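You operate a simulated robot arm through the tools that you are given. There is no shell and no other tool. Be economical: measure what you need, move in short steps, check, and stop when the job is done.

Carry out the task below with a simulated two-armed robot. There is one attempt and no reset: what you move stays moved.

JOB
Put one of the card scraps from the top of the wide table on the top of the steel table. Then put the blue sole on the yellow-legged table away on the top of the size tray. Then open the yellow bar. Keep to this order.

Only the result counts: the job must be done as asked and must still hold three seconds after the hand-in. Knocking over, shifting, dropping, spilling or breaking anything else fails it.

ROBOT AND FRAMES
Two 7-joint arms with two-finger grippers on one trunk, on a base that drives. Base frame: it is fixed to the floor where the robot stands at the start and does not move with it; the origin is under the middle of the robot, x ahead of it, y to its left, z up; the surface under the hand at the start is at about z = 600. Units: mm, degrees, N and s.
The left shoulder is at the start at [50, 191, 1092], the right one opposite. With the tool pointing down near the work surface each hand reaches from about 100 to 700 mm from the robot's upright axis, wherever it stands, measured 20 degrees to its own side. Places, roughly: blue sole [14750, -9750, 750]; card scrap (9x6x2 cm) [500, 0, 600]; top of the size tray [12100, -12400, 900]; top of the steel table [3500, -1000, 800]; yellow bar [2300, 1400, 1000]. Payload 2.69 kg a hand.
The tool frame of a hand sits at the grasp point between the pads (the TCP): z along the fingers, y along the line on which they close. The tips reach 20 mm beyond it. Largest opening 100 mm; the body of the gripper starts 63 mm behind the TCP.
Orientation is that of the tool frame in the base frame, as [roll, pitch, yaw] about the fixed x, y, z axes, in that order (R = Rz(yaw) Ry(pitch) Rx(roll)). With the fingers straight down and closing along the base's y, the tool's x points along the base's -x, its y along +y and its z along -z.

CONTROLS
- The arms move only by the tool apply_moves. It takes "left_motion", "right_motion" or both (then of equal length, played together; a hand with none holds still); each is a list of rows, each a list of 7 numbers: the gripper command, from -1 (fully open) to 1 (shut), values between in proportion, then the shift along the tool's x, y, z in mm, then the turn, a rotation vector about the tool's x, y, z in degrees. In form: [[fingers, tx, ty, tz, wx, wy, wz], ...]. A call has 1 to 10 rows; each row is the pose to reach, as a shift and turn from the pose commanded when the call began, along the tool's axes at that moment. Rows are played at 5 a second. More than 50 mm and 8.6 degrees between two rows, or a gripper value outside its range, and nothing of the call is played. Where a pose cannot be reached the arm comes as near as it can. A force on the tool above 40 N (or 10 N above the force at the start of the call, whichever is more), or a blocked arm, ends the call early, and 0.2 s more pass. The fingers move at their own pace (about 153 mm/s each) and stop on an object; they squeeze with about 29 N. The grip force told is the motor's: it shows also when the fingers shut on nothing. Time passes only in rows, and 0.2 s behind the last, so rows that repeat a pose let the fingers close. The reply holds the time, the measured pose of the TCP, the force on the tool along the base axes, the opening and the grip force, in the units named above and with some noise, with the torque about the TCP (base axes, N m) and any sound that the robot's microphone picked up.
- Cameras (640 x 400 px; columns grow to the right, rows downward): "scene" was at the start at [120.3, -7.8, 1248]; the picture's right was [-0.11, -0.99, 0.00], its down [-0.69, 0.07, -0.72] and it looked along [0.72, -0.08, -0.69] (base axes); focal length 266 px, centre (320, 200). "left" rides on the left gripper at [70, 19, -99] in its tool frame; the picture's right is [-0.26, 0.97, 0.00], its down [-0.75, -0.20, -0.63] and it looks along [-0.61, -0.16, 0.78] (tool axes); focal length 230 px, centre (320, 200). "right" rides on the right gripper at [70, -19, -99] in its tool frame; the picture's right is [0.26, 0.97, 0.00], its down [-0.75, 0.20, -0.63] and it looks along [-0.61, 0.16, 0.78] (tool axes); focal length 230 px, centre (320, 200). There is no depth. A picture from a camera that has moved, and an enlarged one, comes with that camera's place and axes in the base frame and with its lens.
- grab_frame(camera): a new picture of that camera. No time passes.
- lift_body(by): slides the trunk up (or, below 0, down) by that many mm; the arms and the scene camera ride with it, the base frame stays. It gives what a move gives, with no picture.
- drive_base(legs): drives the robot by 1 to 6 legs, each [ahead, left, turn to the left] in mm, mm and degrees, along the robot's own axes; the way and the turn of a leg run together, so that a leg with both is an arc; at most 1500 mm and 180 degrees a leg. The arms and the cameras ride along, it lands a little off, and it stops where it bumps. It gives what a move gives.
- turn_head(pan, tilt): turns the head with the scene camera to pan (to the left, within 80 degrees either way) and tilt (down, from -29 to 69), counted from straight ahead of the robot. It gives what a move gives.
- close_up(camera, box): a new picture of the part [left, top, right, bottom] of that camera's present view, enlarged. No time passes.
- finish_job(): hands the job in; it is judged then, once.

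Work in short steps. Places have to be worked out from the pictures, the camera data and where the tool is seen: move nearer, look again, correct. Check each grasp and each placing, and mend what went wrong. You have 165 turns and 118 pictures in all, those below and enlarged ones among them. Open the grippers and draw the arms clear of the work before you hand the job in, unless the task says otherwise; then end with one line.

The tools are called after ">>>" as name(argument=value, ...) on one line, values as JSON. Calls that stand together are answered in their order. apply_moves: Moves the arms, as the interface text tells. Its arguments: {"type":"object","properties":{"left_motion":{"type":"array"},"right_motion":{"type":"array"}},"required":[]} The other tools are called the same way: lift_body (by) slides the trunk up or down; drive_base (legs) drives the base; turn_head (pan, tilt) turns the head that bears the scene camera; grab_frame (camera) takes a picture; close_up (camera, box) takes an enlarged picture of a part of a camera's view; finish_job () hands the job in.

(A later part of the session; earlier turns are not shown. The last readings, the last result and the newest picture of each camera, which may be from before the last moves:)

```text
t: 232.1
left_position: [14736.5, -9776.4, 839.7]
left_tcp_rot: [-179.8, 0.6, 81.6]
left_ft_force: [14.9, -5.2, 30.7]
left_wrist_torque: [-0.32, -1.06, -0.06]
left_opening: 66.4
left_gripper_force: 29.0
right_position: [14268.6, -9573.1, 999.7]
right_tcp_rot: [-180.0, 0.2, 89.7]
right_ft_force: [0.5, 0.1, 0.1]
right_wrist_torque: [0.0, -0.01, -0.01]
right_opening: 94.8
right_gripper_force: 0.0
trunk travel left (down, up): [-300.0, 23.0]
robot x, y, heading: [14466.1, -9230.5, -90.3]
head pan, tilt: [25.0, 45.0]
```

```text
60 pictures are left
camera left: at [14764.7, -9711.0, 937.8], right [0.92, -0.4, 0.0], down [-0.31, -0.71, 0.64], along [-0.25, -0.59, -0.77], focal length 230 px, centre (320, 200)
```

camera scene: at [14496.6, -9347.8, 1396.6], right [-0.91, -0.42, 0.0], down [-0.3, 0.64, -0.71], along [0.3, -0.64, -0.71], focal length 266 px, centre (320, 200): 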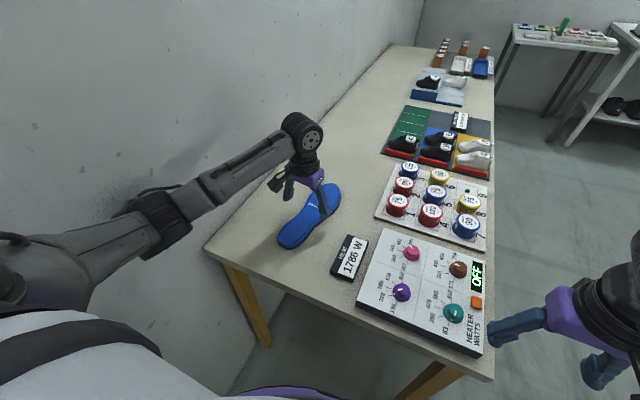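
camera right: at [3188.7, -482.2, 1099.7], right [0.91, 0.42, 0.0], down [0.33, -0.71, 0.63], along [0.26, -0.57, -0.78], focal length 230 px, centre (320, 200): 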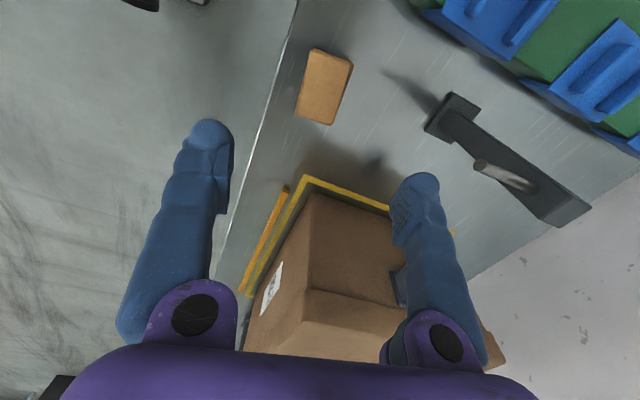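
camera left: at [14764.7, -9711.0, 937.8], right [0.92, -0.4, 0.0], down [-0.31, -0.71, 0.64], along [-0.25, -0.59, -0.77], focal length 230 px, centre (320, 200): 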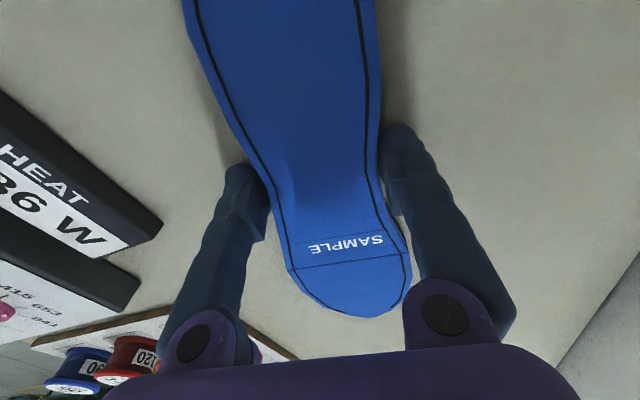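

Gripped at 66 mm across the waist. I'll lift slowly, as with the card.

>>> apply_moves(left_motion=[[1, 0, 0, -1, 0, 0, 0], [1, 0, 0, -3, 0, 0, 0], [1, 0, 0, -6, 0, 0, 0], [1, 0, 0, -10, 0, 0, 0], [1, 0, 0, -16, 0, 0, 0], [1, 0, 0, -24, 0, 0, 0], [1, 0, 0, -33, 0, 0, 0], [1, 0, 0, -43, 0, 0, 0], [1, 0, 0, -54, 0, 0, 0], [1, 0, 0, -60, 0, 0, 0]])

>>> grab_frame(camera="left")

>>> grab_frame(camera="scene")

```text
t: 234.3
left_position: [14736.4, -9777.0, 896.3]
left_tcp_rot: [-179.7, 0.1, 81.3]
left_ft_force: [-0.9, -0.9, -2.6]
left_wrist_torque: [0.1, 0.01, 0.01]
left_opening: 66.3
left_gripper_force: 29.4
right_position: [14269.0, -9575.1, 1000.1]
right_tcp_rot: [-179.8, 0.0, 89.7]
right_ft_force: [0.5, -0.2, -0.1]
right_wrist_torque: [0.03, 0.01, 0.02]
right_opening: 95.0
right_gripper_force: 0.0
trunk travel left (down, up): [-300.0, 23.0]
robot x, y, heading: [14466.0, -9235.9, -90.2]
head pan, tilt: [25.0, 45.0]
```

```text
59 pictures are left
camera left: at [14765.0, -9711.5, 994.9], right [0.92, -0.4, -0.01], down [-0.31, -0.71, 0.63], along [-0.26, -0.58, -0.77], focal length 230 px, centre (320, 200)
```

left: 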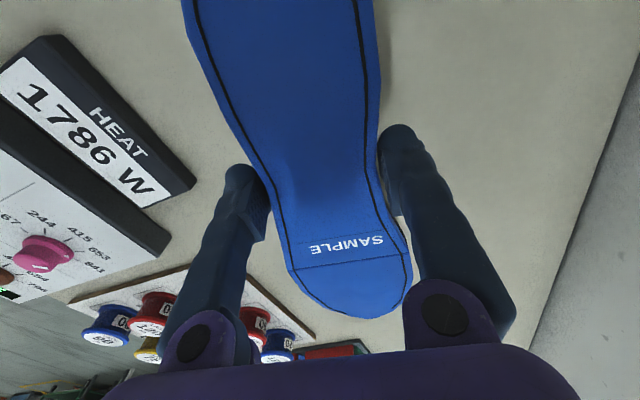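

```text
58 pictures are left
camera scene: at [14496.8, -9347.7, 1396.5], right [-0.91, -0.42, 0.0], down [-0.3, 0.64, -0.71], along [0.3, -0.64, -0.71], focal length 266 px, centre (320, 200)
```

scene: 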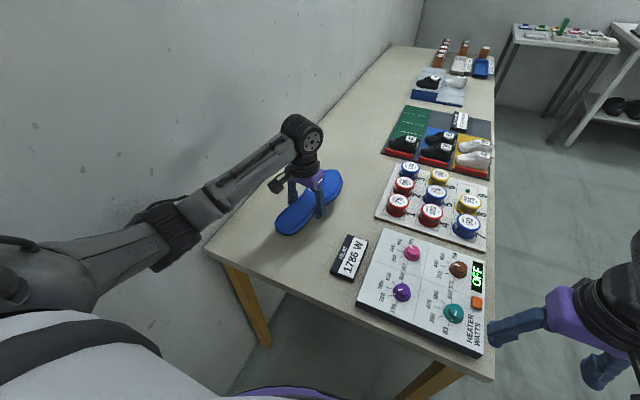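

The sole is held firmly. I'll raise it to about z=1010, then strafe out of the gap to the right.

>>> apply_moves(left_motion=[[1, 0, 0, -10, 0, 0, 0], [1, 0, 0, -25, 0, 0, 0], [1, 0, 0, -40, 0, 0, 0], [1, 0, 0, -55, 0, 0, 0], [1, 0, 0, -70, 0, 0, 0], [1, 0, 0, -85, 0, 0, 0], [1, 0, 0, -100, 0, 0, 0], [1, 0, 0, -112, 0, 0, 0], [1, 0, 0, -118, 0, 0, 0], [1, 0, 0, -120, 0, 0, 0]])

>>> drive_base(legs=[[0, -1250, 0]])

>>> turn_head(pan=-25, tilt=15)

>>> grab_frame(camera="scene")

```text
t: 236.5
left_position: [14724.4, -9774.9, 1017.0]
left_tcp_rot: [-179.7, 0.0, 81.0]
left_ft_force: [0.1, 0.5, -3.5]
left_wrist_torque: [0.08, 0.02, -0.03]
left_opening: 66.2
left_gripper_force: 28.9
right_position: [14262.5, -9574.5, 996.5]
right_tcp_rot: [179.6, 0.1, 89.6]
right_ft_force: [-0.6, 0.6, -1.0]
right_wrist_torque: [0.01, 0.05, 0.02]
right_opening: 94.7
right_gripper_force: 0.0
trunk travel left (down, up): [-300.0, 23.0]
robot x, y, heading: [14462.8, -9235.7, -90.4]
head pan, tilt: [25.0, 45.0]
```

```text
t: 247.7
left_position: [13484.0, -9769.3, 1015.8]
left_tcp_rot: [-179.5, 0.0, 81.0]
left_ft_force: [0.2, 0.9, -2.1]
left_wrist_torque: [0.09, -0.02, 0.02]
left_opening: 65.7
left_gripper_force: 29.0
right_position: [13016.9, -9566.7, 997.9]
right_tcp_rot: [-179.9, 0.0, 89.3]
right_ft_force: [0.5, -0.6, -0.4]
right_wrist_torque: [0.02, -0.02, 0.02]
right_opening: 95.1
right_gripper_force: 0.1
trunk travel left (down, up): [-300.0, 23.0]
robot x, y, heading: [13213.1, -9227.4, -90.3]
head pan, tilt: [25.0, 45.0]
```

```text
t: 248.9
left_position: [13484.5, -9770.0, 1015.9]
left_tcp_rot: [-179.6, 0.1, 81.1]
left_ft_force: [0.6, -0.6, -1.0]
left_wrist_torque: [0.08, 0.0, 0.02]
left_opening: 66.2
left_gripper_force: 29.4
right_position: [13016.7, -9564.7, 999.8]
right_tcp_rot: [-179.9, 0.0, 89.3]
right_ft_force: [-0.4, -0.4, 0.4]
right_wrist_torque: [-0.01, 0.02, 0.01]
right_opening: 95.1
right_gripper_force: 0.0
trunk travel left (down, up): [-300.0, 23.0]
robot x, y, heading: [13215.2, -9227.5, -90.4]
head pan, tilt: [-25.0, 15.0]
```

```text
57 pictures are left
camera scene: at [13172.5, -9350.8, 1443.3], right [-0.9, 0.43, 0.0], down [0.11, 0.23, -0.97], along [-0.42, -0.87, -0.26], focal length 266 px, centre (320, 200)
```

scene: 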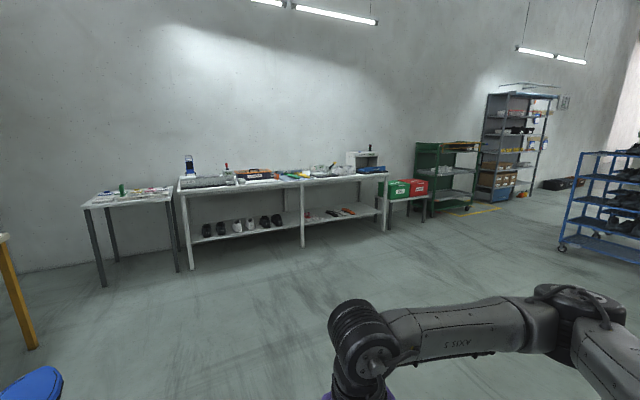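

The white bench at y≈-12250 should carry the size tray near pixel (292,176). I'll zoom there.

>>> close_up(camera="scene", box=[170, 130, 410, 280])

```text
2.67 times, centred on (290, 205) of scene
camera zoom: at [13172.5, -9350.8, 1443.3], right [-0.9, 0.43, 0.0], down [0.11, 0.23, -0.97], along [-0.42, -0.87, -0.26], focal length 710 px, centre (400, 187)
```

zoom: 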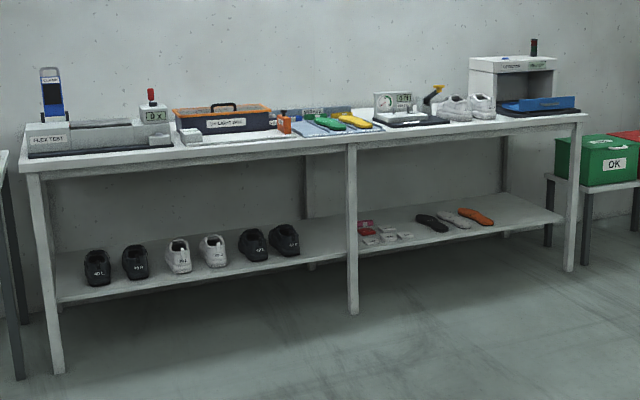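

The size tray is the grey-blue panel with green and yellow soles at about [12066,-12306,900]. I'll drive in front of it.

>>> drive_base(legs=[[1100, 0, 0.4], [0, -1350, 0], [1000, 0, 0]])

>>> turn_head(pan=10, tilt=30)

>>> grab_frame(camera="scene")

```text
t: 271.1
left_position: [12087.2, -11861.0, 1015.3]
left_tcp_rot: [-179.6, 0.1, 80.6]
left_ft_force: [0.7, 0.2, -2.6]
left_wrist_torque: [0.1, 0.05, 0.05]
left_opening: 65.8
left_gripper_force: 29.4
right_position: [11622.4, -11655.7, 998.8]
right_tcp_rot: [-179.9, 0.0, 88.8]
right_ft_force: [0.4, 0.6, 0.2]
right_wrist_torque: [0.02, 0.0, -0.03]
right_opening: 95.0
right_gripper_force: 0.1
trunk travel left (down, up): [-300.0, 23.0]
robot x, y, heading: [11819.3, -11313.9, -91.0]
head pan, tilt: [-25.0, 15.0]
```

```text
t: 272.1
left_position: [12086.9, -11861.7, 1015.8]
left_tcp_rot: [-179.5, 0.1, 80.7]
left_ft_force: [0.6, -0.4, -3.1]
left_wrist_torque: [0.09, -0.02, 0.01]
left_opening: 65.9
left_gripper_force: 28.8
right_position: [11622.6, -11655.9, 999.2]
right_tcp_rot: [-179.9, 0.1, 88.8]
right_ft_force: [-0.1, 0.5, 0.0]
right_wrist_torque: [-0.01, 0.03, 0.01]
right_opening: 95.1
right_gripper_force: 0.0
trunk travel left (down, up): [-300.0, 23.0]
robot x, y, heading: [11825.1, -11317.0, -91.1]
head pan, tilt: [10.0, 30.0]
```

```text
55 pictures are left
camera scene: at [11834.5, -11445.8, 1419.2], right [-0.99, -0.16, 0.0], down [-0.08, 0.49, -0.87], along [0.13, -0.86, -0.5], focal length 266 px, centre (320, 200)
```

scene: 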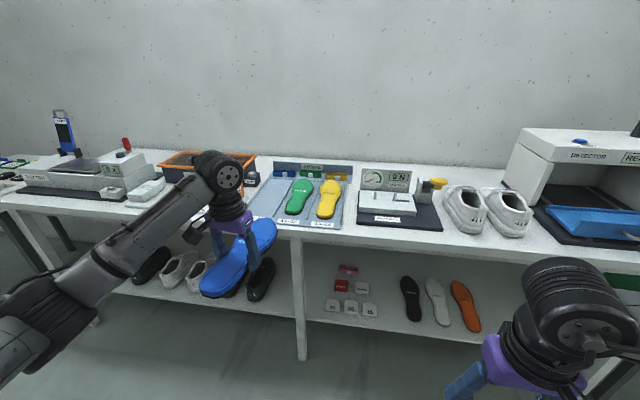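

The tray has green and yellow soles with an empty space at its left. I'll zoom in for detail.

>>> close_up(camera="scene", box=[220, 150, 380, 250])

```text
4.00 times, centred on (300, 200) of scene
camera zoom: at [11834.5, -11445.8, 1419.2], right [-0.99, -0.16, 0.0], down [-0.08, 0.49, -0.87], along [0.13, -0.86, -0.5], focal length 1064 px, centre (400, 200)
```

zoom: 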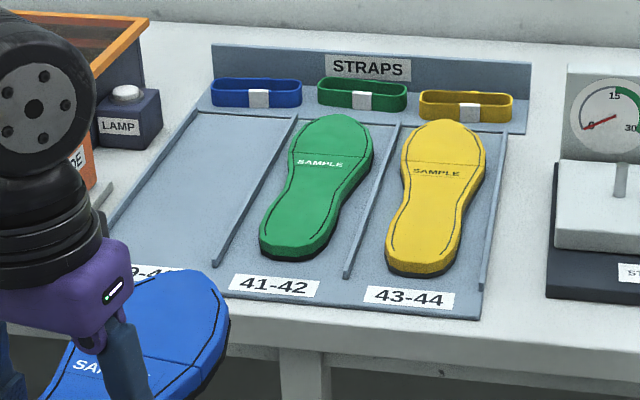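

The left slot (39-40) is empty, about x 12115–12228, y -12200…-12503 if z=900. I'll drive nearer and realign heading.

>>> drive_base(legs=[[0, 80, 1.1], [400, 0, 0]])

>>> turn_head(pan=15, tilt=45)

>>> grab_frame(camera="scene")

>>> grab_frame(camera="left")

```text
t: 275.5
left_position: [12176.3, -12257.5, 1015.8]
left_tcp_rot: [-179.6, 0.1, 81.5]
left_ft_force: [0.0, -1.2, -2.0]
left_wrist_torque: [0.12, -0.01, -0.01]
left_opening: 65.9
left_gripper_force: 29.0
right_position: [11707.9, -12058.8, 998.8]
right_tcp_rot: [180.0, 0.0, 89.8]
right_ft_force: [0.4, 0.1, 0.7]
right_wrist_torque: [0.03, 0.04, 0.01]
right_opening: 95.2
right_gripper_force: 0.2
trunk travel left (down, up): [-300.0, 23.0]
robot x, y, heading: [11905.3, -11718.3, -90.2]
head pan, tilt: [10.0, 30.0]
```

```text
t: 276.3
left_position: [12176.9, -12256.7, 1015.0]
left_tcp_rot: [-179.6, 0.1, 81.5]
left_ft_force: [0.4, 0.9, -2.4]
left_wrist_torque: [0.05, 0.0, 0.03]
left_opening: 65.7
left_gripper_force: 29.3
right_position: [11708.2, -12057.8, 998.3]
right_tcp_rot: [-180.0, 0.0, 89.9]
right_ft_force: [0.7, 0.4, 0.2]
right_wrist_torque: [-0.02, 0.01, 0.0]
right_opening: 94.9
right_gripper_force: 0.2
trunk travel left (down, up): [-300.0, 23.0]
robot x, y, heading: [11902.1, -11717.2, -90.0]
head pan, tilt: [15.0, 45.0]
```

```text
53 pictures are left
camera scene: at [11922.1, -11834.9, 1396.6], right [-0.97, -0.26, 0.0], down [-0.18, 0.68, -0.71], along [0.18, -0.68, -0.71], focal length 266 px, centre (320, 200)
```

scene: 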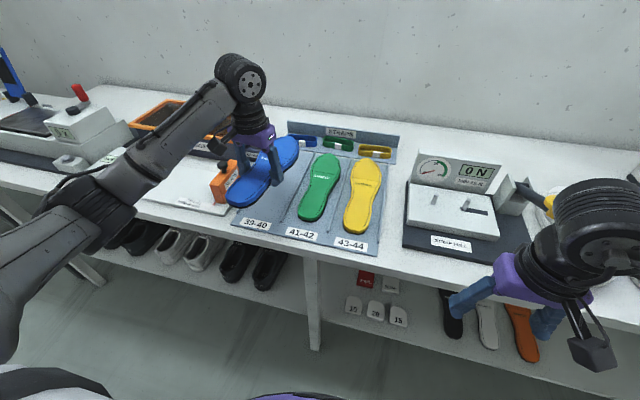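

```text
52 pictures are left
camera left: at [12205.5, -12192.8, 1114.5], right [0.92, -0.4, -0.01], down [-0.3, -0.71, 0.63], along [-0.26, -0.58, -0.77], focal length 230 px, centre (320, 200)
```

left: 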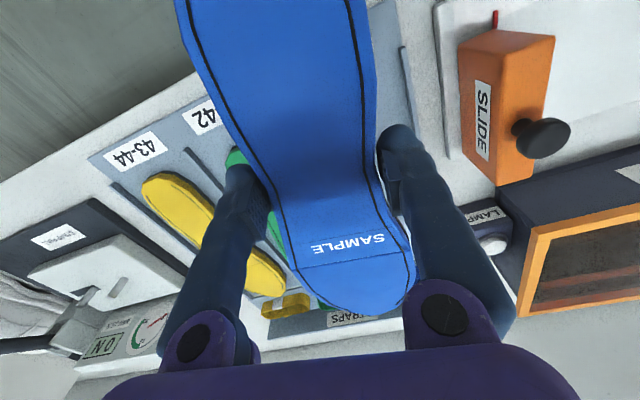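

Triangulating the labels gives the tray at z≈862 and the slot centre at about [12195,-12400]. I'll move the base ahead 80 and left 18, then align the hand over the slot at height.

>>> drive_base(legs=[[80, 18, 0]])

>>> apply_moves(left_motion=[[1, -8, 0, 0, 0, 0, -2], [1, -18, 0, 0, 0, 0, -4], [1, -28, 0, 0, 0, 0, -6], [1, -38, 0, 0, 0, 0, -8.5], [1, -38, 0, 0, 0, 0, -8.5]])

>>> grab_frame(camera="left")

>>> grab_frame(camera="scene")

```text
t: 277.4
left_position: [12195.8, -12338.1, 1014.9]
left_tcp_rot: [-179.6, 0.1, 81.4]
left_ft_force: [0.0, -0.8, -2.7]
left_wrist_torque: [0.12, 0.02, -0.02]
left_opening: 65.7
left_gripper_force: 29.1
right_position: [11725.5, -12137.6, 999.5]
right_tcp_rot: [-179.9, 0.0, 89.8]
right_ft_force: [-0.3, -0.8, 0.2]
right_wrist_torque: [0.02, 0.01, 0.0]
right_opening: 95.1
right_gripper_force: 0.1
trunk travel left (down, up): [-300.0, 23.0]
robot x, y, heading: [11921.2, -11796.0, -89.9]
head pan, tilt: [15.0, 45.0]
```

```text
t: 278.6
left_position: [12188.3, -12374.0, 1016.6]
left_tcp_rot: [-179.6, 0.0, 90.2]
left_ft_force: [0.1, -0.1, -2.5]
left_wrist_torque: [0.06, 0.03, 0.02]
left_opening: 66.0
left_gripper_force: 29.1
right_position: [11726.3, -12137.5, 998.6]
right_tcp_rot: [-179.9, 0.0, 89.9]
right_ft_force: [-0.8, -0.1, 0.0]
right_wrist_torque: [0.0, 0.0, 0.0]
right_opening: 94.9
right_gripper_force: 0.0
trunk travel left (down, up): [-300.0, 23.0]
robot x, y, heading: [11922.6, -11795.0, -89.9]
head pan, tilt: [15.0, 45.0]
```

```text
51 pictures are left
camera left: at [12207.9, -12306.5, 1114.5], right [0.97, -0.26, -0.01], down [-0.2, -0.75, 0.63], along [-0.17, -0.61, -0.77], focal length 230 px, centre (320, 200)
```

left: 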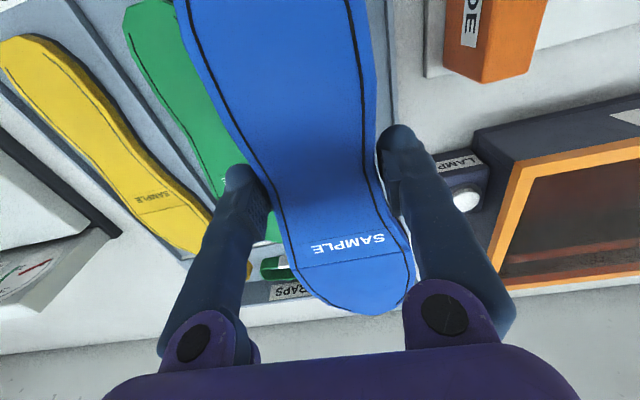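

```text
50 pictures are left
camera scene: at [11940.2, -11913.9, 1396.6], right [-0.97, -0.26, 0.0], down [-0.18, 0.68, -0.71], along [0.18, -0.68, -0.71], focal length 266 px, centre (320, 200)
```

scene: 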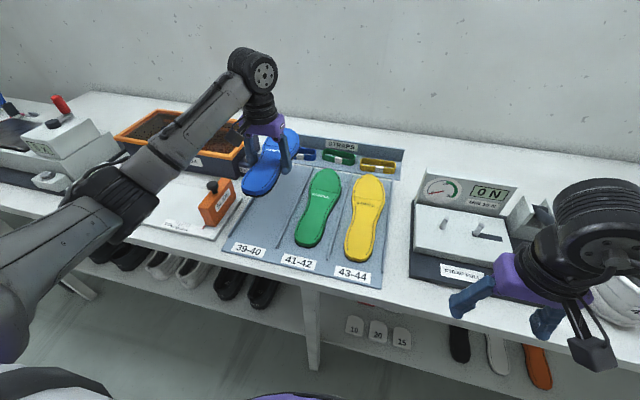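

Aligned in yaw. I'll nudge to [12195,-12387] and lower toward z≈905.

>>> apply_moves(left_motion=[[1, -6, 3, 8, 0, 0, 0], [1, -13, 7, 22, 0, 0, 0], [1, -13, 7, 38, 0, 0, 0], [1, -13, 7, 54, 0, 0, 0], [1, -13, 7, 70, 0, 0, 0], [1, -13, 7, 85, 0, 0, 0], [1, -13, 7, 96, 0, 0, 0], [1, -13, 7, 104, 0, 0, 0], [1, -13, 7, 108, 0, 0, 0]])

>>> grab_frame(camera="scene")

>>> grab_frame(camera="left")

```text
t: 280.6
left_position: [12195.4, -12387.2, 907.8]
left_tcp_rot: [-179.5, 0.1, 90.0]
left_ft_force: [-0.6, -0.8, -2.9]
left_wrist_torque: [0.07, 0.03, 0.01]
left_opening: 66.0
left_gripper_force: 29.1
right_position: [11726.6, -12137.7, 999.7]
right_tcp_rot: [-179.9, 0.2, 89.8]
right_ft_force: [-1.6, 0.3, 1.3]
right_wrist_torque: [-0.04, 0.0, 0.02]
right_opening: 95.2
right_gripper_force: 0.1
trunk travel left (down, up): [-300.0, 23.0]
robot x, y, heading: [11919.5, -11796.4, -89.8]
head pan, tilt: [15.0, 45.0]
```

```text
49 pictures are left
camera scene: at [11940.1, -11914.1, 1396.5], right [-0.97, -0.26, 0.0], down [-0.18, 0.68, -0.71], along [0.18, -0.68, -0.71], focal length 266 px, centre (320, 200)
```

scene: 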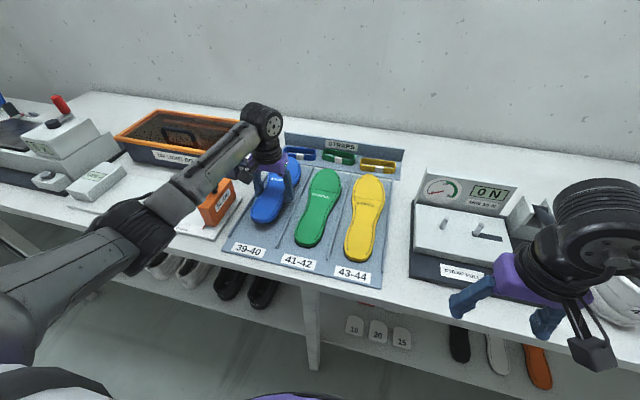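

```text
48 pictures are left
camera left: at [12213.9, -12319.1, 1006.6], right [0.97, -0.26, -0.01], down [-0.2, -0.75, 0.63], along [-0.17, -0.61, -0.77], focal length 230 px, centre (320, 200)
```

left: 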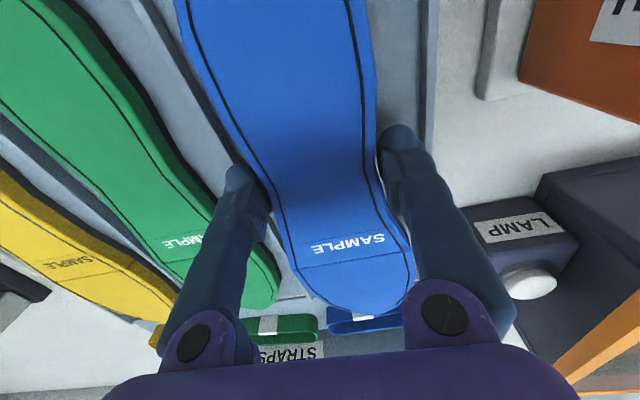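

The sole is centred between rim and divider, clear of the strap. I'll lower until contact.

>>> apply_moves(left_motion=[[1, 0, 0, 5, 0, 0, 0], [1, 0, 0, 10, 0, 0, 0], [1, 0, 0, 14, 0, 0, 0], [1, 0, 0, 17, 0, 0, 0], [1, 0, 0, 20, 0, 0, 0]])

```text
t: 281.8
left_position: [12193.9, -12386.6, 888.3]
left_tcp_rot: [-179.6, 0.1, 90.0]
left_ft_force: [1.2, 0.1, -1.0]
left_wrist_torque: [-0.05, -0.01, 0.05]
left_opening: 66.1
left_gripper_force: 28.9
right_position: [11726.1, -12138.0, 999.3]
right_tcp_rot: [-179.9, 0.1, 89.9]
right_ft_force: [0.1, -0.1, 0.2]
right_wrist_torque: [-0.02, 0.01, -0.04]
right_opening: 94.8
right_gripper_force: 0.0
trunk travel left (down, up): [-300.0, 23.0]
robot x, y, heading: [11920.8, -11799.2, -90.1]
head pan, tilt: [15.0, 45.0]
```

The vertical load has just begun to change, so contact is close. A few more millimetres.

>>> apply_moves(left_motion=[[1, 0, 0, 2, 0, 0, 0], [1, 0, 0, 4, 0, 0, 0], [1, 0, 0, 5, 0, 0, 0], [1, 0, 0, 6, 0, 0, 0]])

>>> grab_frame(camera="left")

```text
t: 282.8
left_position: [12193.6, -12387.7, 885.4]
left_tcp_rot: [-179.7, 0.5, 90.1]
left_ft_force: [3.9, -0.9, 24.3]
left_wrist_torque: [0.14, 0.25, -0.09]
left_opening: 65.6
left_gripper_force: 28.8
right_position: [11726.0, -12136.3, 999.9]
right_tcp_rot: [180.0, 0.2, 89.8]
right_ft_force: [0.2, -0.4, -0.6]
right_wrist_torque: [0.0, 0.0, 0.0]
right_opening: 94.6
right_gripper_force: 0.1
trunk travel left (down, up): [-300.0, 23.0]
robot x, y, heading: [11915.8, -11796.4, -89.7]
head pan, tilt: [15.0, 45.0]
```

```text
47 pictures are left
camera left: at [12213.6, -12318.5, 984.3], right [0.97, -0.26, 0.0], down [-0.2, -0.75, 0.64], along [-0.17, -0.61, -0.77], focal length 230 px, centre (320, 200)
```

left: 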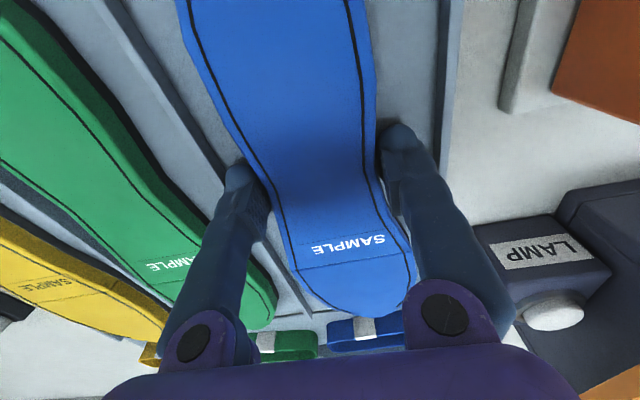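

Contact reached with the sole flat in the slot. I'll relax, open modestly to 82 mm so the fingers stay off the divider, then rise.

>>> apply_moves(left_motion=[[1, 0, 0, -4, 0, 0, 0], [-0.45, 0, 0, -4, 0, 0, 0], [-0.64, 0, 0, -4, 0, 0, 0], [-0.64, 0, 0, -8, 0, 0, 0], [-0.64, 0, 0, -20, 0, 0, 0], [-0.64, 0, 0, -40, 0, 0, 0], [-0.64, 0, 0, -70, 0, 0, 0], [-0.64, 0, 0, -100, 0, 0, 0], [-0.64, 0, 0, -130, 0, 0, 0]])

>>> grab_frame(camera="left")

>>> grab_frame(camera="scene")

```text
t: 284.8
left_position: [12195.5, -12386.8, 1012.5]
left_tcp_rot: [-179.6, 0.0, 89.9]
left_ft_force: [-0.4, -0.1, -0.8]
left_wrist_torque: [-0.02, -0.02, 0.03]
left_opening: 81.9
left_gripper_force: 0.2
right_position: [11724.9, -12136.1, 999.2]
right_tcp_rot: [-180.0, 0.2, 89.8]
right_ft_force: [-0.1, 0.1, 0.1]
right_wrist_torque: [-0.02, 0.02, -0.01]
right_opening: 95.0
right_gripper_force: 0.1
trunk travel left (down, up): [-300.0, 23.0]
robot x, y, heading: [11918.3, -11792.3, -89.9]
head pan, tilt: [15.0, 45.0]
```

```text
46 pictures are left
camera left: at [12214.9, -12318.8, 1110.6], right [0.97, -0.26, -0.01], down [-0.2, -0.75, 0.63], along [-0.17, -0.61, -0.78], focal length 230 px, centre (320, 200)
```

left: 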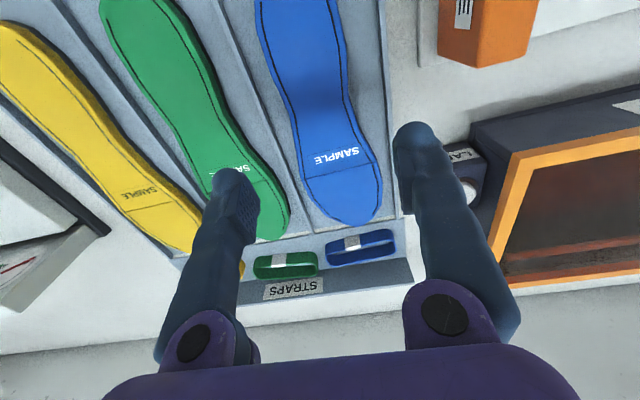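

```text
45 pictures are left
camera scene: at [11940.0, -11913.5, 1396.6], right [-0.97, -0.26, 0.0], down [-0.18, 0.68, -0.71], along [0.18, -0.68, -0.71], focal length 266 px, centre (320, 200)
```

scene: 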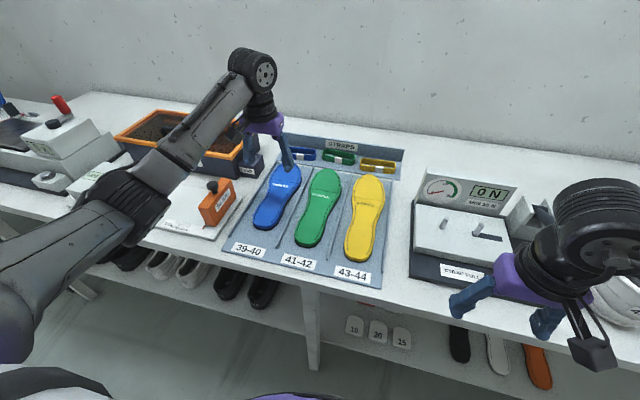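

The blue sole rests in the tray's empty slot. I'll back the base away, then tuck the left arm for the drive back to the gate.

>>> drive_base(legs=[[-450, 0, 0]])

>>> apply_moves(left_motion=[[-1, 24, -8, 0, 0, 0, 0], [-1, 48, -16, 0, 0, 0, 0], [-1, 72, -24, 0, 0, 0, 0], [-1, 96, -32, 0, 0, 0, 0], [-1, 120, -40, 0, 0, 0, 0], [-1, 144, -48, 0, 0, 0, 0], [-1, 168, -56, 0, 0, 0, 0], [-1, 192, -64, 0, 0, 0, 0], [-1, 216, -72, 0, 0, 0, 0], [-1, 240, -80, 0, 0, 0, 0]])

>>> drive_base(legs=[[0, 1310, 0], [0, 0, 180], [1500, 0, 0], [1500, 0, 0]])

>>> turn_head(pan=0, tilt=12)

>>> grab_frame(camera="scene")

```text
t: 287.5
left_position: [12194.5, -11938.2, 1011.6]
left_tcp_rot: [-179.6, 0.2, 89.8]
left_ft_force: [0.4, -0.3, -0.7]
left_wrist_torque: [0.01, 0.01, 0.0]
left_opening: 82.0
left_gripper_force: 0.1
right_position: [11726.9, -11686.4, 1000.6]
right_tcp_rot: [-179.8, 0.2, 89.5]
right_ft_force: [0.9, 0.1, 0.8]
right_wrist_torque: [0.01, 0.01, -0.01]
right_opening: 95.0
right_gripper_force: 0.0
trunk travel left (down, up): [-300.0, 23.0]
robot x, y, heading: [11920.7, -11347.9, -90.6]
head pan, tilt: [15.0, 45.0]
```

```text
t: 289.7
left_position: [12116.2, -11697.0, 1011.5]
left_tcp_rot: [-179.6, 0.1, 89.6]
left_ft_force: [-0.4, 0.1, -0.5]
left_wrist_torque: [-0.01, 0.0, -0.01]
left_opening: 99.8
left_gripper_force: 0.0
right_position: [11726.1, -11685.8, 999.3]
right_tcp_rot: [-179.9, 0.1, 89.5]
right_ft_force: [-0.2, 0.0, -0.8]
right_wrist_torque: [-0.01, -0.02, 0.05]
right_opening: 95.0
right_gripper_force: 0.0
trunk travel left (down, up): [-300.0, 23.0]
robot x, y, heading: [11922.2, -11344.7, -90.4]
head pan, tilt: [15.0, 45.0]
```

```text
t: 322.8
left_position: [12997.6, -8020.1, 1012.7]
left_tcp_rot: [-179.5, 0.0, -88.6]
left_ft_force: [-0.3, 0.2, -0.3]
left_wrist_torque: [-0.03, 0.01, 0.0]
left_opening: 99.9
left_gripper_force: 0.1
right_position: [13388.1, -8021.5, 998.7]
right_tcp_rot: [-179.9, 0.1, -88.9]
right_ft_force: [0.2, 0.0, 0.8]
right_wrist_torque: [0.02, 0.0, 0.01]
right_opening: 95.1
right_gripper_force: 0.1
trunk travel left (down, up): [-300.0, 23.0]
robot x, y, heading: [13203.2, -8368.1, 91.3]
head pan, tilt: [15.0, 45.0]
```

```text
t: 323.8
left_position: [12996.4, -8021.1, 1010.6]
left_tcp_rot: [-179.6, 0.1, -88.7]
left_ft_force: [0.1, -0.1, 0.2]
left_wrist_torque: [0.0, 0.0, 0.02]
left_opening: 99.8
left_gripper_force: 0.1
right_position: [13387.2, -8021.0, 999.2]
right_tcp_rot: [-179.8, 0.1, -88.9]
right_ft_force: [0.5, -0.7, 0.6]
right_wrist_torque: [0.0, -0.02, 0.01]
right_opening: 94.9
right_gripper_force: 0.1
trunk travel left (down, up): [-300.0, 23.0]
robot x, y, heading: [13200.6, -8367.1, 91.2]
head pan, tilt: [0.0, 12.0]
```

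```text
44 pictures are left
camera scene: at [13197.1, -8232.2, 1448.2], right [1.0, 0.02, 0.0], down [0.0, -0.21, -0.98], along [-0.02, 0.98, -0.21], focal length 266 px, centre (320, 200)
```

scene: 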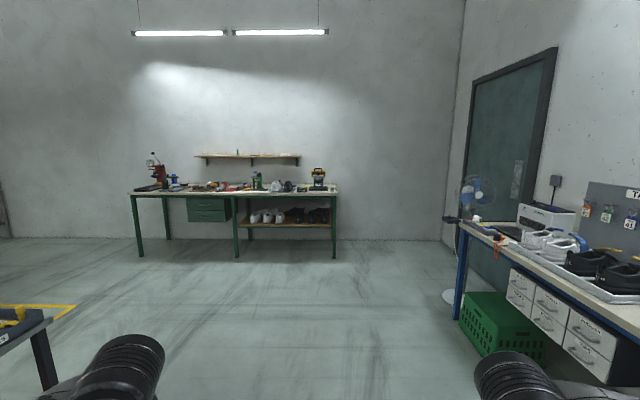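

Clear ahead. I'll drive up to y≈-5600, turn to face -x, and head back along the aisle.

>>> drive_base(legs=[[1500, 0, -1.2], [1265, 0, 0], [0, 0, 90], [1500, 0, 0]])

>>> grab_frame(camera="scene")

```text
t: 347.9
left_position: [11326.2, -5846.6, 1012.1]
left_tcp_rot: [-179.6, 0.1, 0.5]
left_ft_force: [0.9, 0.8, 0.5]
left_wrist_torque: [-0.01, 0.01, 0.0]
left_opening: 100.2
left_gripper_force: 0.2
right_position: [11335.1, -5457.2, 998.9]
right_tcp_rot: [-180.0, 0.1, 0.2]
right_ft_force: [-0.3, 0.6, 0.0]
right_wrist_torque: [0.01, -0.03, 0.03]
right_opening: 95.0
right_gripper_force: 0.1
trunk travel left (down, up): [-300.0, 23.0]
robot x, y, heading: [11675.9, -5648.6, -179.4]
head pan, tilt: [0.0, 12.0]
```

```text
43 pictures are left
camera scene: at [11541.5, -5649.1, 1448.3], right [-0.01, 1.0, 0.0], down [0.21, 0.0, -0.98], along [-0.98, -0.01, -0.21], focal length 266 px, centre (320, 200)
```

scene: 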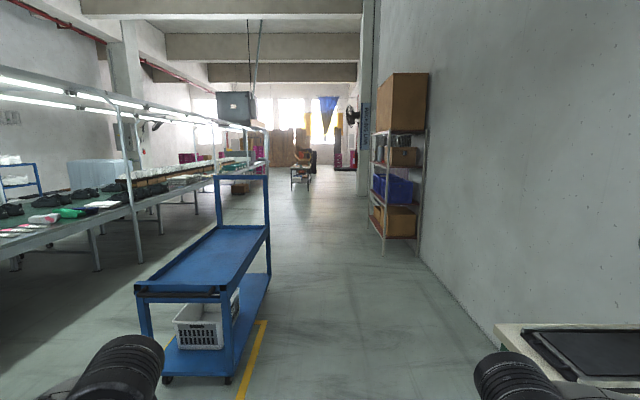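

Corridor same as before. I'll drive to x≈5800 along y≈-5600.

>>> drive_base(legs=[[1490, -45, -0.6], [1500, 0, 0], [1500, 0, 0], [1400, 0, 0]])

>>> grab_frame(camera="scene")

```text
t: 375.8
left_position: [5453.7, -5747.4, 1011.4]
left_tcp_rot: [-179.6, 0.2, -1.0]
left_ft_force: [-0.1, 0.1, 0.3]
left_wrist_torque: [-0.02, 0.0, -0.02]
left_opening: 100.1
left_gripper_force: 0.1
right_position: [5469.0, -5358.1, 999.8]
right_tcp_rot: [-179.9, 0.1, -1.1]
right_ft_force: [0.0, -0.6, 0.6]
right_wrist_torque: [-0.01, -0.03, 0.01]
right_opening: 95.0
right_gripper_force: 0.1
trunk travel left (down, up): [-300.0, 23.0]
robot x, y, heading: [5806.2, -5560.9, 178.9]
head pan, tilt: [0.0, 12.0]
```

```text
42 pictures are left
camera scene: at [5672.7, -5554.7, 1448.3], right [0.02, 1.0, 0.0], down [0.21, 0.0, -0.98], along [-0.98, 0.02, -0.21], focal length 266 px, centre (320, 200)
```

scene: 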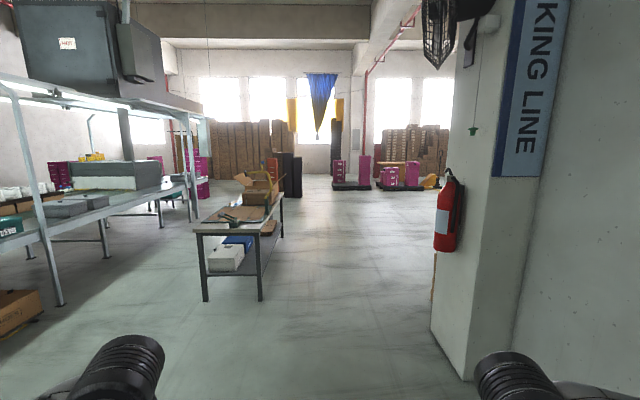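

The gap between the packing table (y≈-6070) and the pillar (y≈-4700) is centred at y≈-5385. I'll go through, then turn to +y back toward the first area.

>>> drive_base(legs=[[1480, -180, 1.1], [1500, 0, 0], [296, -180, 0], [0, 0, -90], [1500, 0, 0]])

>>> grab_frame(camera="scene")

```text
t: 402.9
left_position: [2338.0, -3330.5, 1011.5]
left_tcp_rot: [-179.6, 0.1, -90.6]
left_ft_force: [-0.1, -0.6, -0.1]
left_wrist_torque: [-0.03, 0.02, 0.03]
left_opening: 99.8
left_gripper_force: 0.1
right_position: [2727.9, -3344.5, 999.2]
right_tcp_rot: [-180.0, 0.0, -90.7]
right_ft_force: [-0.1, 0.6, 0.4]
right_wrist_torque: [-0.02, 0.0, 0.04]
right_opening: 95.1
right_gripper_force: 0.0
trunk travel left (down, up): [-300.0, 23.0]
robot x, y, heading: [2533.9, -3684.5, 89.3]
head pan, tilt: [0.0, 12.0]
```

```text
41 pictures are left
camera scene: at [2531.3, -3548.8, 1448.3], right [1.0, -0.01, 0.0], down [0.0, -0.21, -0.98], along [0.01, 0.98, -0.21], focal length 266 px, centre (320, 200)
```

scene: 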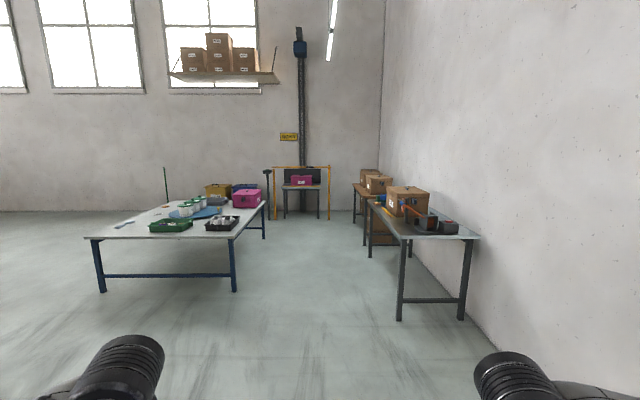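

The gate stands straight ahead. I'll drive to y≈100 and inspect the yellow bar.

>>> drive_base(legs=[[1490, 70, 0.7], [1500, 0, 0], [800, 0, 0]])

>>> grab_frame(camera="scene")

```text
t: 421.3
left_position: [2281.1, 472.1, 1011.2]
left_tcp_rot: [-179.6, 0.0, -90.1]
left_ft_force: [0.0, -0.6, 0.1]
left_wrist_torque: [-0.03, 0.0, 0.0]
left_opening: 100.0
left_gripper_force: 0.1
right_position: [2671.8, 462.9, 998.1]
right_tcp_rot: [-179.9, 0.2, -90.4]
right_ft_force: [-0.4, 0.6, -0.1]
right_wrist_torque: [0.02, -0.02, -0.02]
right_opening: 94.9
right_gripper_force: 0.0
trunk travel left (down, up): [-300.0, 23.0]
robot x, y, heading: [2475.4, 121.1, 90.1]
head pan, tilt: [0.0, 12.0]
```

```text
40 pictures are left
camera scene: at [2474.8, 256.3, 1448.2], right [1.0, 0.0, 0.0], down [0.0, -0.21, -0.98], along [0.0, 0.98, -0.21], focal length 266 px, centre (320, 200)
```

scene: 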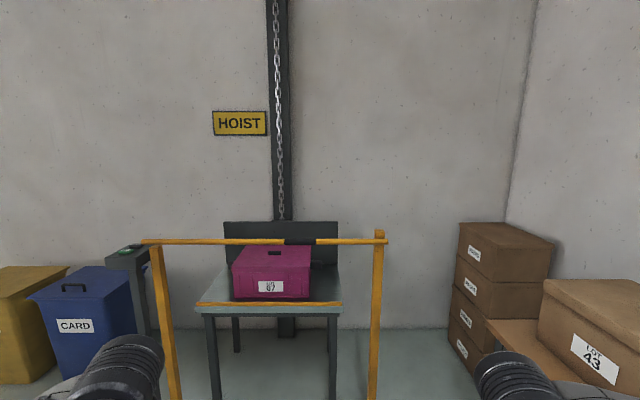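

I'll zoom in on the bar and posts.

>>> close_up(camera="scene", box=[100, 210, 260, 310])

>>> close_up(camera="scene", box=[240, 210, 400, 310])

```text
4.00 times, centred on (180, 260) of scene
camera zoom: at [2474.8, 256.3, 1448.2], right [1.0, 0.0, 0.0], down [0.0, -0.21, -0.98], along [0.0, 0.98, -0.21], focal length 1064 px, centre (880, -40)
```

zoom: 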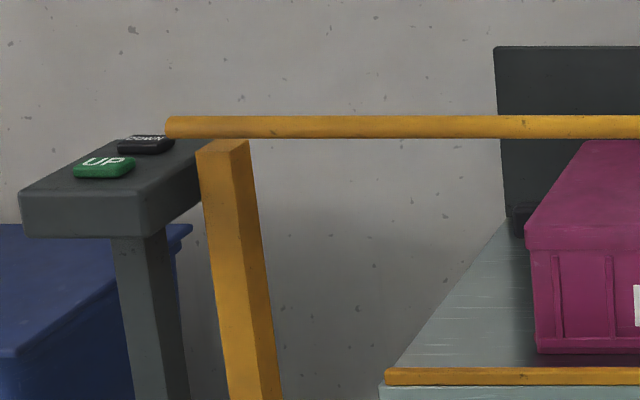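

```text
4.00 times, centred on (320, 260) of scene
camera zoom: at [2474.8, 256.3, 1448.2], right [1.0, 0.0, 0.0], down [0.0, -0.21, -0.98], along [0.0, 0.98, -0.21], focal length 1064 px, centre (320, -40)
```

zoom: 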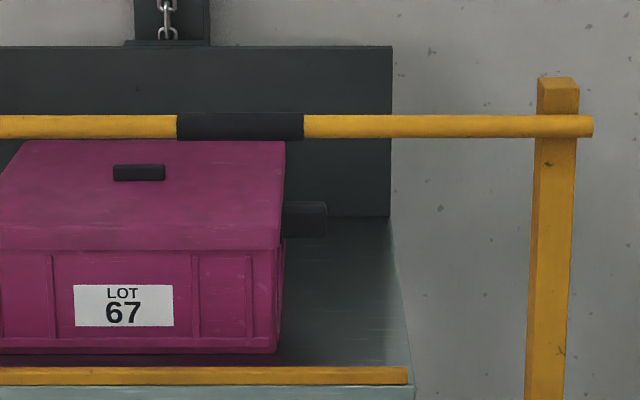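

The bar rests on the left post's top, has a black grip at about [2381,1440,990], and is attached at the right post near x=2755. I'll drive closer and study the pivot.

>>> drive_base(legs=[[450, 0, 0]])

>>> turn_head(pan=-15, tilt=25)

>>> grab_frame(camera="scene")

>>> close_up(camera="scene", box=[290, 140, 450, 240])

```text
t: 424.0
left_position: [2280.0, 926.8, 1012.0]
left_tcp_rot: [-179.6, 0.1, -90.0]
left_ft_force: [0.2, 0.5, -0.6]
left_wrist_torque: [0.02, 0.01, 0.0]
left_opening: 100.2
left_gripper_force: 0.0
right_position: [2671.1, 916.2, 999.2]
right_tcp_rot: [-179.9, -0.1, -90.3]
right_ft_force: [-0.4, 0.5, -0.5]
right_wrist_torque: [0.0, -0.02, 0.01]
right_opening: 94.9
right_gripper_force: 0.0
trunk travel left (down, up): [-300.0, 23.0]
robot x, y, heading: [2480.0, 574.2, 89.8]
head pan, tilt: [0.0, 12.0]
```

```text
t: 424.8
left_position: [2280.2, 925.7, 1011.4]
left_tcp_rot: [-179.6, 0.1, -90.0]
left_ft_force: [-0.1, -0.4, 0.1]
left_wrist_torque: [0.02, -0.02, 0.0]
left_opening: 99.6
left_gripper_force: 0.0
right_position: [2670.4, 915.4, 999.4]
right_tcp_rot: [-180.0, 0.0, -90.2]
right_ft_force: [0.7, -0.3, 0.0]
right_wrist_torque: [0.04, -0.02, 0.01]
right_opening: 94.9
right_gripper_force: 0.1
trunk travel left (down, up): [-300.0, 23.0]
robot x, y, heading: [2477.3, 572.0, 89.9]
head pan, tilt: [-15.0, 25.0]
```

```text
37 pictures are left
camera scene: at [2498.8, 705.0, 1427.2], right [0.97, -0.26, 0.0], down [-0.11, -0.41, -0.91], along [0.23, 0.88, -0.42], focal length 266 px, centre (320, 200)
```

scene: 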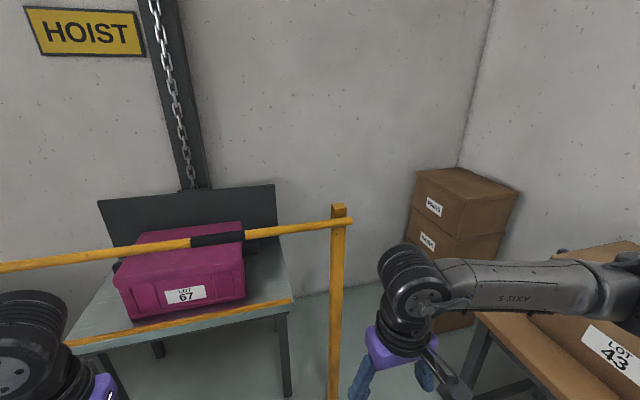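

```text
4.00 times, centred on (370, 190) of scene
camera zoom: at [2498.8, 705.0, 1427.2], right [0.97, -0.26, 0.0], down [-0.11, -0.41, -0.91], along [0.23, 0.88, -0.42], focal length 1064 px, centre (120, 240)
```

zoom: 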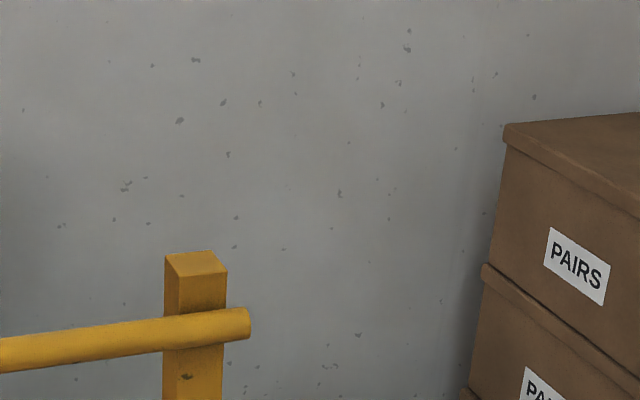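

Triangulation puts the grip at about [2382,1390,1012] and the hinge at the right post, x≈2743. I'll turn the right hand to point forward while extending it.

>>> apply_moves(right_motion=[[-0.9, -18, 8, -1, 0, -8.5, 0], [-0.9, -36, 16, -2, 0, -17, 0], [-0.9, -54, 24, -3, 0, -25.5, 0], [-0.9, -72, 32, -4, 0, -34, 0], [-0.9, -90, 40, -5, 0, -42.5, 0], [-0.9, -108, 48, -6, 0, -51, 0], [-0.9, -126, 56, -7, 0, -59.5, 0], [-0.9, -144, 64, -8, 0, -68, 0], [-0.9, -162, 72, -9, 0, -76.5, 0], [-0.9, -180, 80, -10, 0, -85, 0]])

>>> grab_frame(camera="scene")

```text
t: 427.0
left_position: [2279.0, 925.9, 1010.4]
left_tcp_rot: [-179.6, 0.1, -90.0]
left_ft_force: [-0.3, 0.1, -0.6]
left_wrist_torque: [0.0, -0.01, 0.0]
left_opening: 100.2
left_gripper_force: 0.0
right_position: [2555.8, 1089.1, 1031.9]
right_tcp_rot: [-178.6, 84.9, -89.3]
right_ft_force: [-0.2, -0.7, -0.8]
right_wrist_torque: [0.03, -0.02, -0.02]
right_opening: 95.0
right_gripper_force: 0.0
right hand out of reach, approached as far as the arm can: row 9, 10
trunk travel left (down, up): [-300.0, 23.0]
robot x, y, heading: [2476.4, 574.9, 90.1]
head pan, tilt: [-15.0, 25.0]
```

```text
35 pictures are left
camera scene: at [2498.1, 705.0, 1427.2], right [0.97, -0.26, 0.0], down [-0.11, -0.41, -0.91], along [0.23, 0.88, -0.42], focal length 266 px, centre (320, 200)
```

scene: 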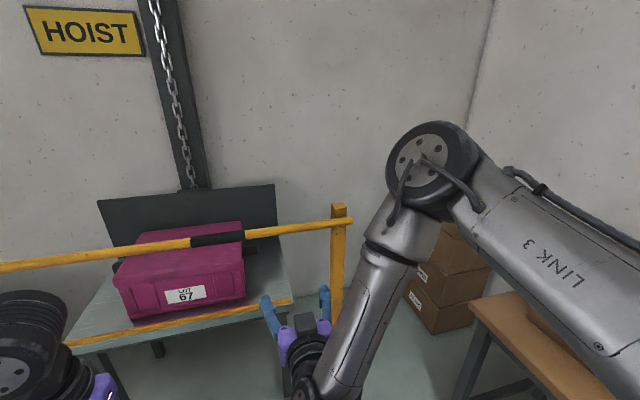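

The forward pose hit a folding limit, so I'll extend a further 100 mm ahead, which should unfold the wrist.

>>> apply_moves(right_motion=[[-0.9, 0, 0, 25, 0, 0, 0], [-0.9, 0, 0, 50, 0, 0, 0], [-0.9, 0, 0, 75, 0, -2, 0], [-0.9, 0, 0, 100, 0, -5, 0], [-0.9, 0, 0, 100, 0, -5, 0]])

```text
t: 428.2
left_position: [2279.7, 925.7, 1011.7]
left_tcp_rot: [-179.6, 0.2, -90.0]
left_ft_force: [-0.3, 0.8, -0.1]
left_wrist_torque: [-0.01, -0.02, -0.04]
left_opening: 99.9
left_gripper_force: 0.0
right_position: [2514.1, 1175.5, 1051.6]
right_tcp_rot: [-163.6, 89.8, -74.2]
right_ft_force: [-0.4, 0.2, 0.0]
right_wrist_torque: [-0.01, -0.03, 0.02]
right_opening: 95.1
right_gripper_force: 0.0
right hand out of reach, approached as far as the arm can: row 1, 2, 3, 4, 5
trunk travel left (down, up): [-300.0, 23.0]
robot x, y, heading: [2479.3, 577.6, 90.2]
head pan, tilt: [-15.0, 25.0]
```

Still limited; the shoulder is too high for a forward-pointing hand at this height. I'll lower the trunk 230 mm so the shoulder is level with the bar, then re-command the hand up.

>>> lift_body(by=-230)

>>> grab_frame(camera="scene")

```text
t: 430.6
left_position: [2279.9, 925.7, 782.0]
left_tcp_rot: [-179.6, 0.1, -90.0]
left_ft_force: [0.6, 1.0, -0.2]
left_wrist_torque: [0.0, -0.02, 0.01]
left_opening: 99.9
left_gripper_force: 0.1
right_position: [2514.7, 1177.0, 822.7]
right_tcp_rot: [-164.0, 89.8, -74.6]
right_ft_force: [-0.3, -0.5, 0.8]
right_wrist_torque: [-0.01, -0.01, -0.04]
right_opening: 94.9
right_gripper_force: 0.0
trunk travel left (down, up): [-70.0, 253.0]
robot x, y, heading: [2474.7, 576.4, 90.1]
head pan, tilt: [-15.0, 25.0]
```

```text
34 pictures are left
camera scene: at [2498.9, 705.0, 1197.2], right [0.97, -0.26, 0.0], down [-0.11, -0.41, -0.91], along [0.23, 0.88, -0.42], focal length 266 px, centre (320, 200)
```

scene: 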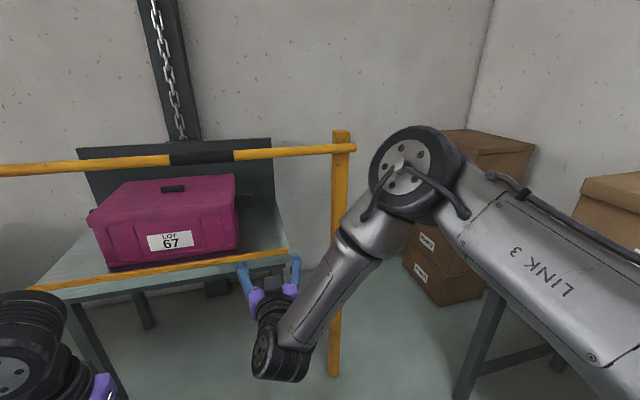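

The hand is now pointing straight along +y. I'll raise it level with the shoulder, roll it -85° so the fingers close vertically, and shift a little right.

>>> apply_moves(right_motion=[[-0.9, -15, -4, 0, 0, 0, -8.5], [-0.9, -30, -8, 0, 0, 0, -17], [-0.9, -45, -12, 0, 0, 0, -25.5], [-0.9, -60, -16, 0, 0, 0, -34], [-0.9, -75, -20, 0, 0, 0, -42.5], [-0.9, -90, -24, 0, 0, 0, -51], [-0.9, -105, -28, 0, 0, 0, -59.5], [-0.9, -120, -32, 0, 0, 0, -68], [-0.9, -135, -36, 0, 0, 0, -76.5], [-0.9, -150, -40, 0, 0, 0, -85]])

>>> grab_frame(camera="scene")

```text
t: 432.8
left_position: [2279.6, 925.7, 780.9]
left_tcp_rot: [-179.6, 0.2, -89.9]
left_ft_force: [0.1, 0.3, 0.0]
left_wrist_torque: [-0.01, -0.01, -0.01]
left_opening: 100.2
left_gripper_force: 0.1
right_position: [2555.3, 1176.6, 973.4]
right_tcp_rot: [-90.3, 4.8, -0.6]
right_ft_force: [-0.9, -1.0, 1.0]
right_wrist_torque: [0.03, -0.02, -0.03]
right_opening: 95.1
right_gripper_force: 0.0
trunk travel left (down, up): [-70.0, 253.0]
robot x, y, heading: [2476.6, 573.9, 90.1]
head pan, tilt: [-15.0, 25.0]
```

```text
33 pictures are left
camera scene: at [2499.0, 705.0, 1197.2], right [0.97, -0.26, 0.0], down [-0.11, -0.41, -0.91], along [0.23, 0.88, -0.42], focal length 266 px, centre (320, 200)
```

scene: 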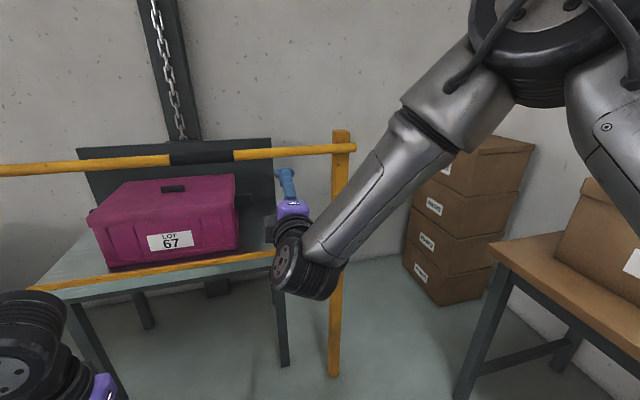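

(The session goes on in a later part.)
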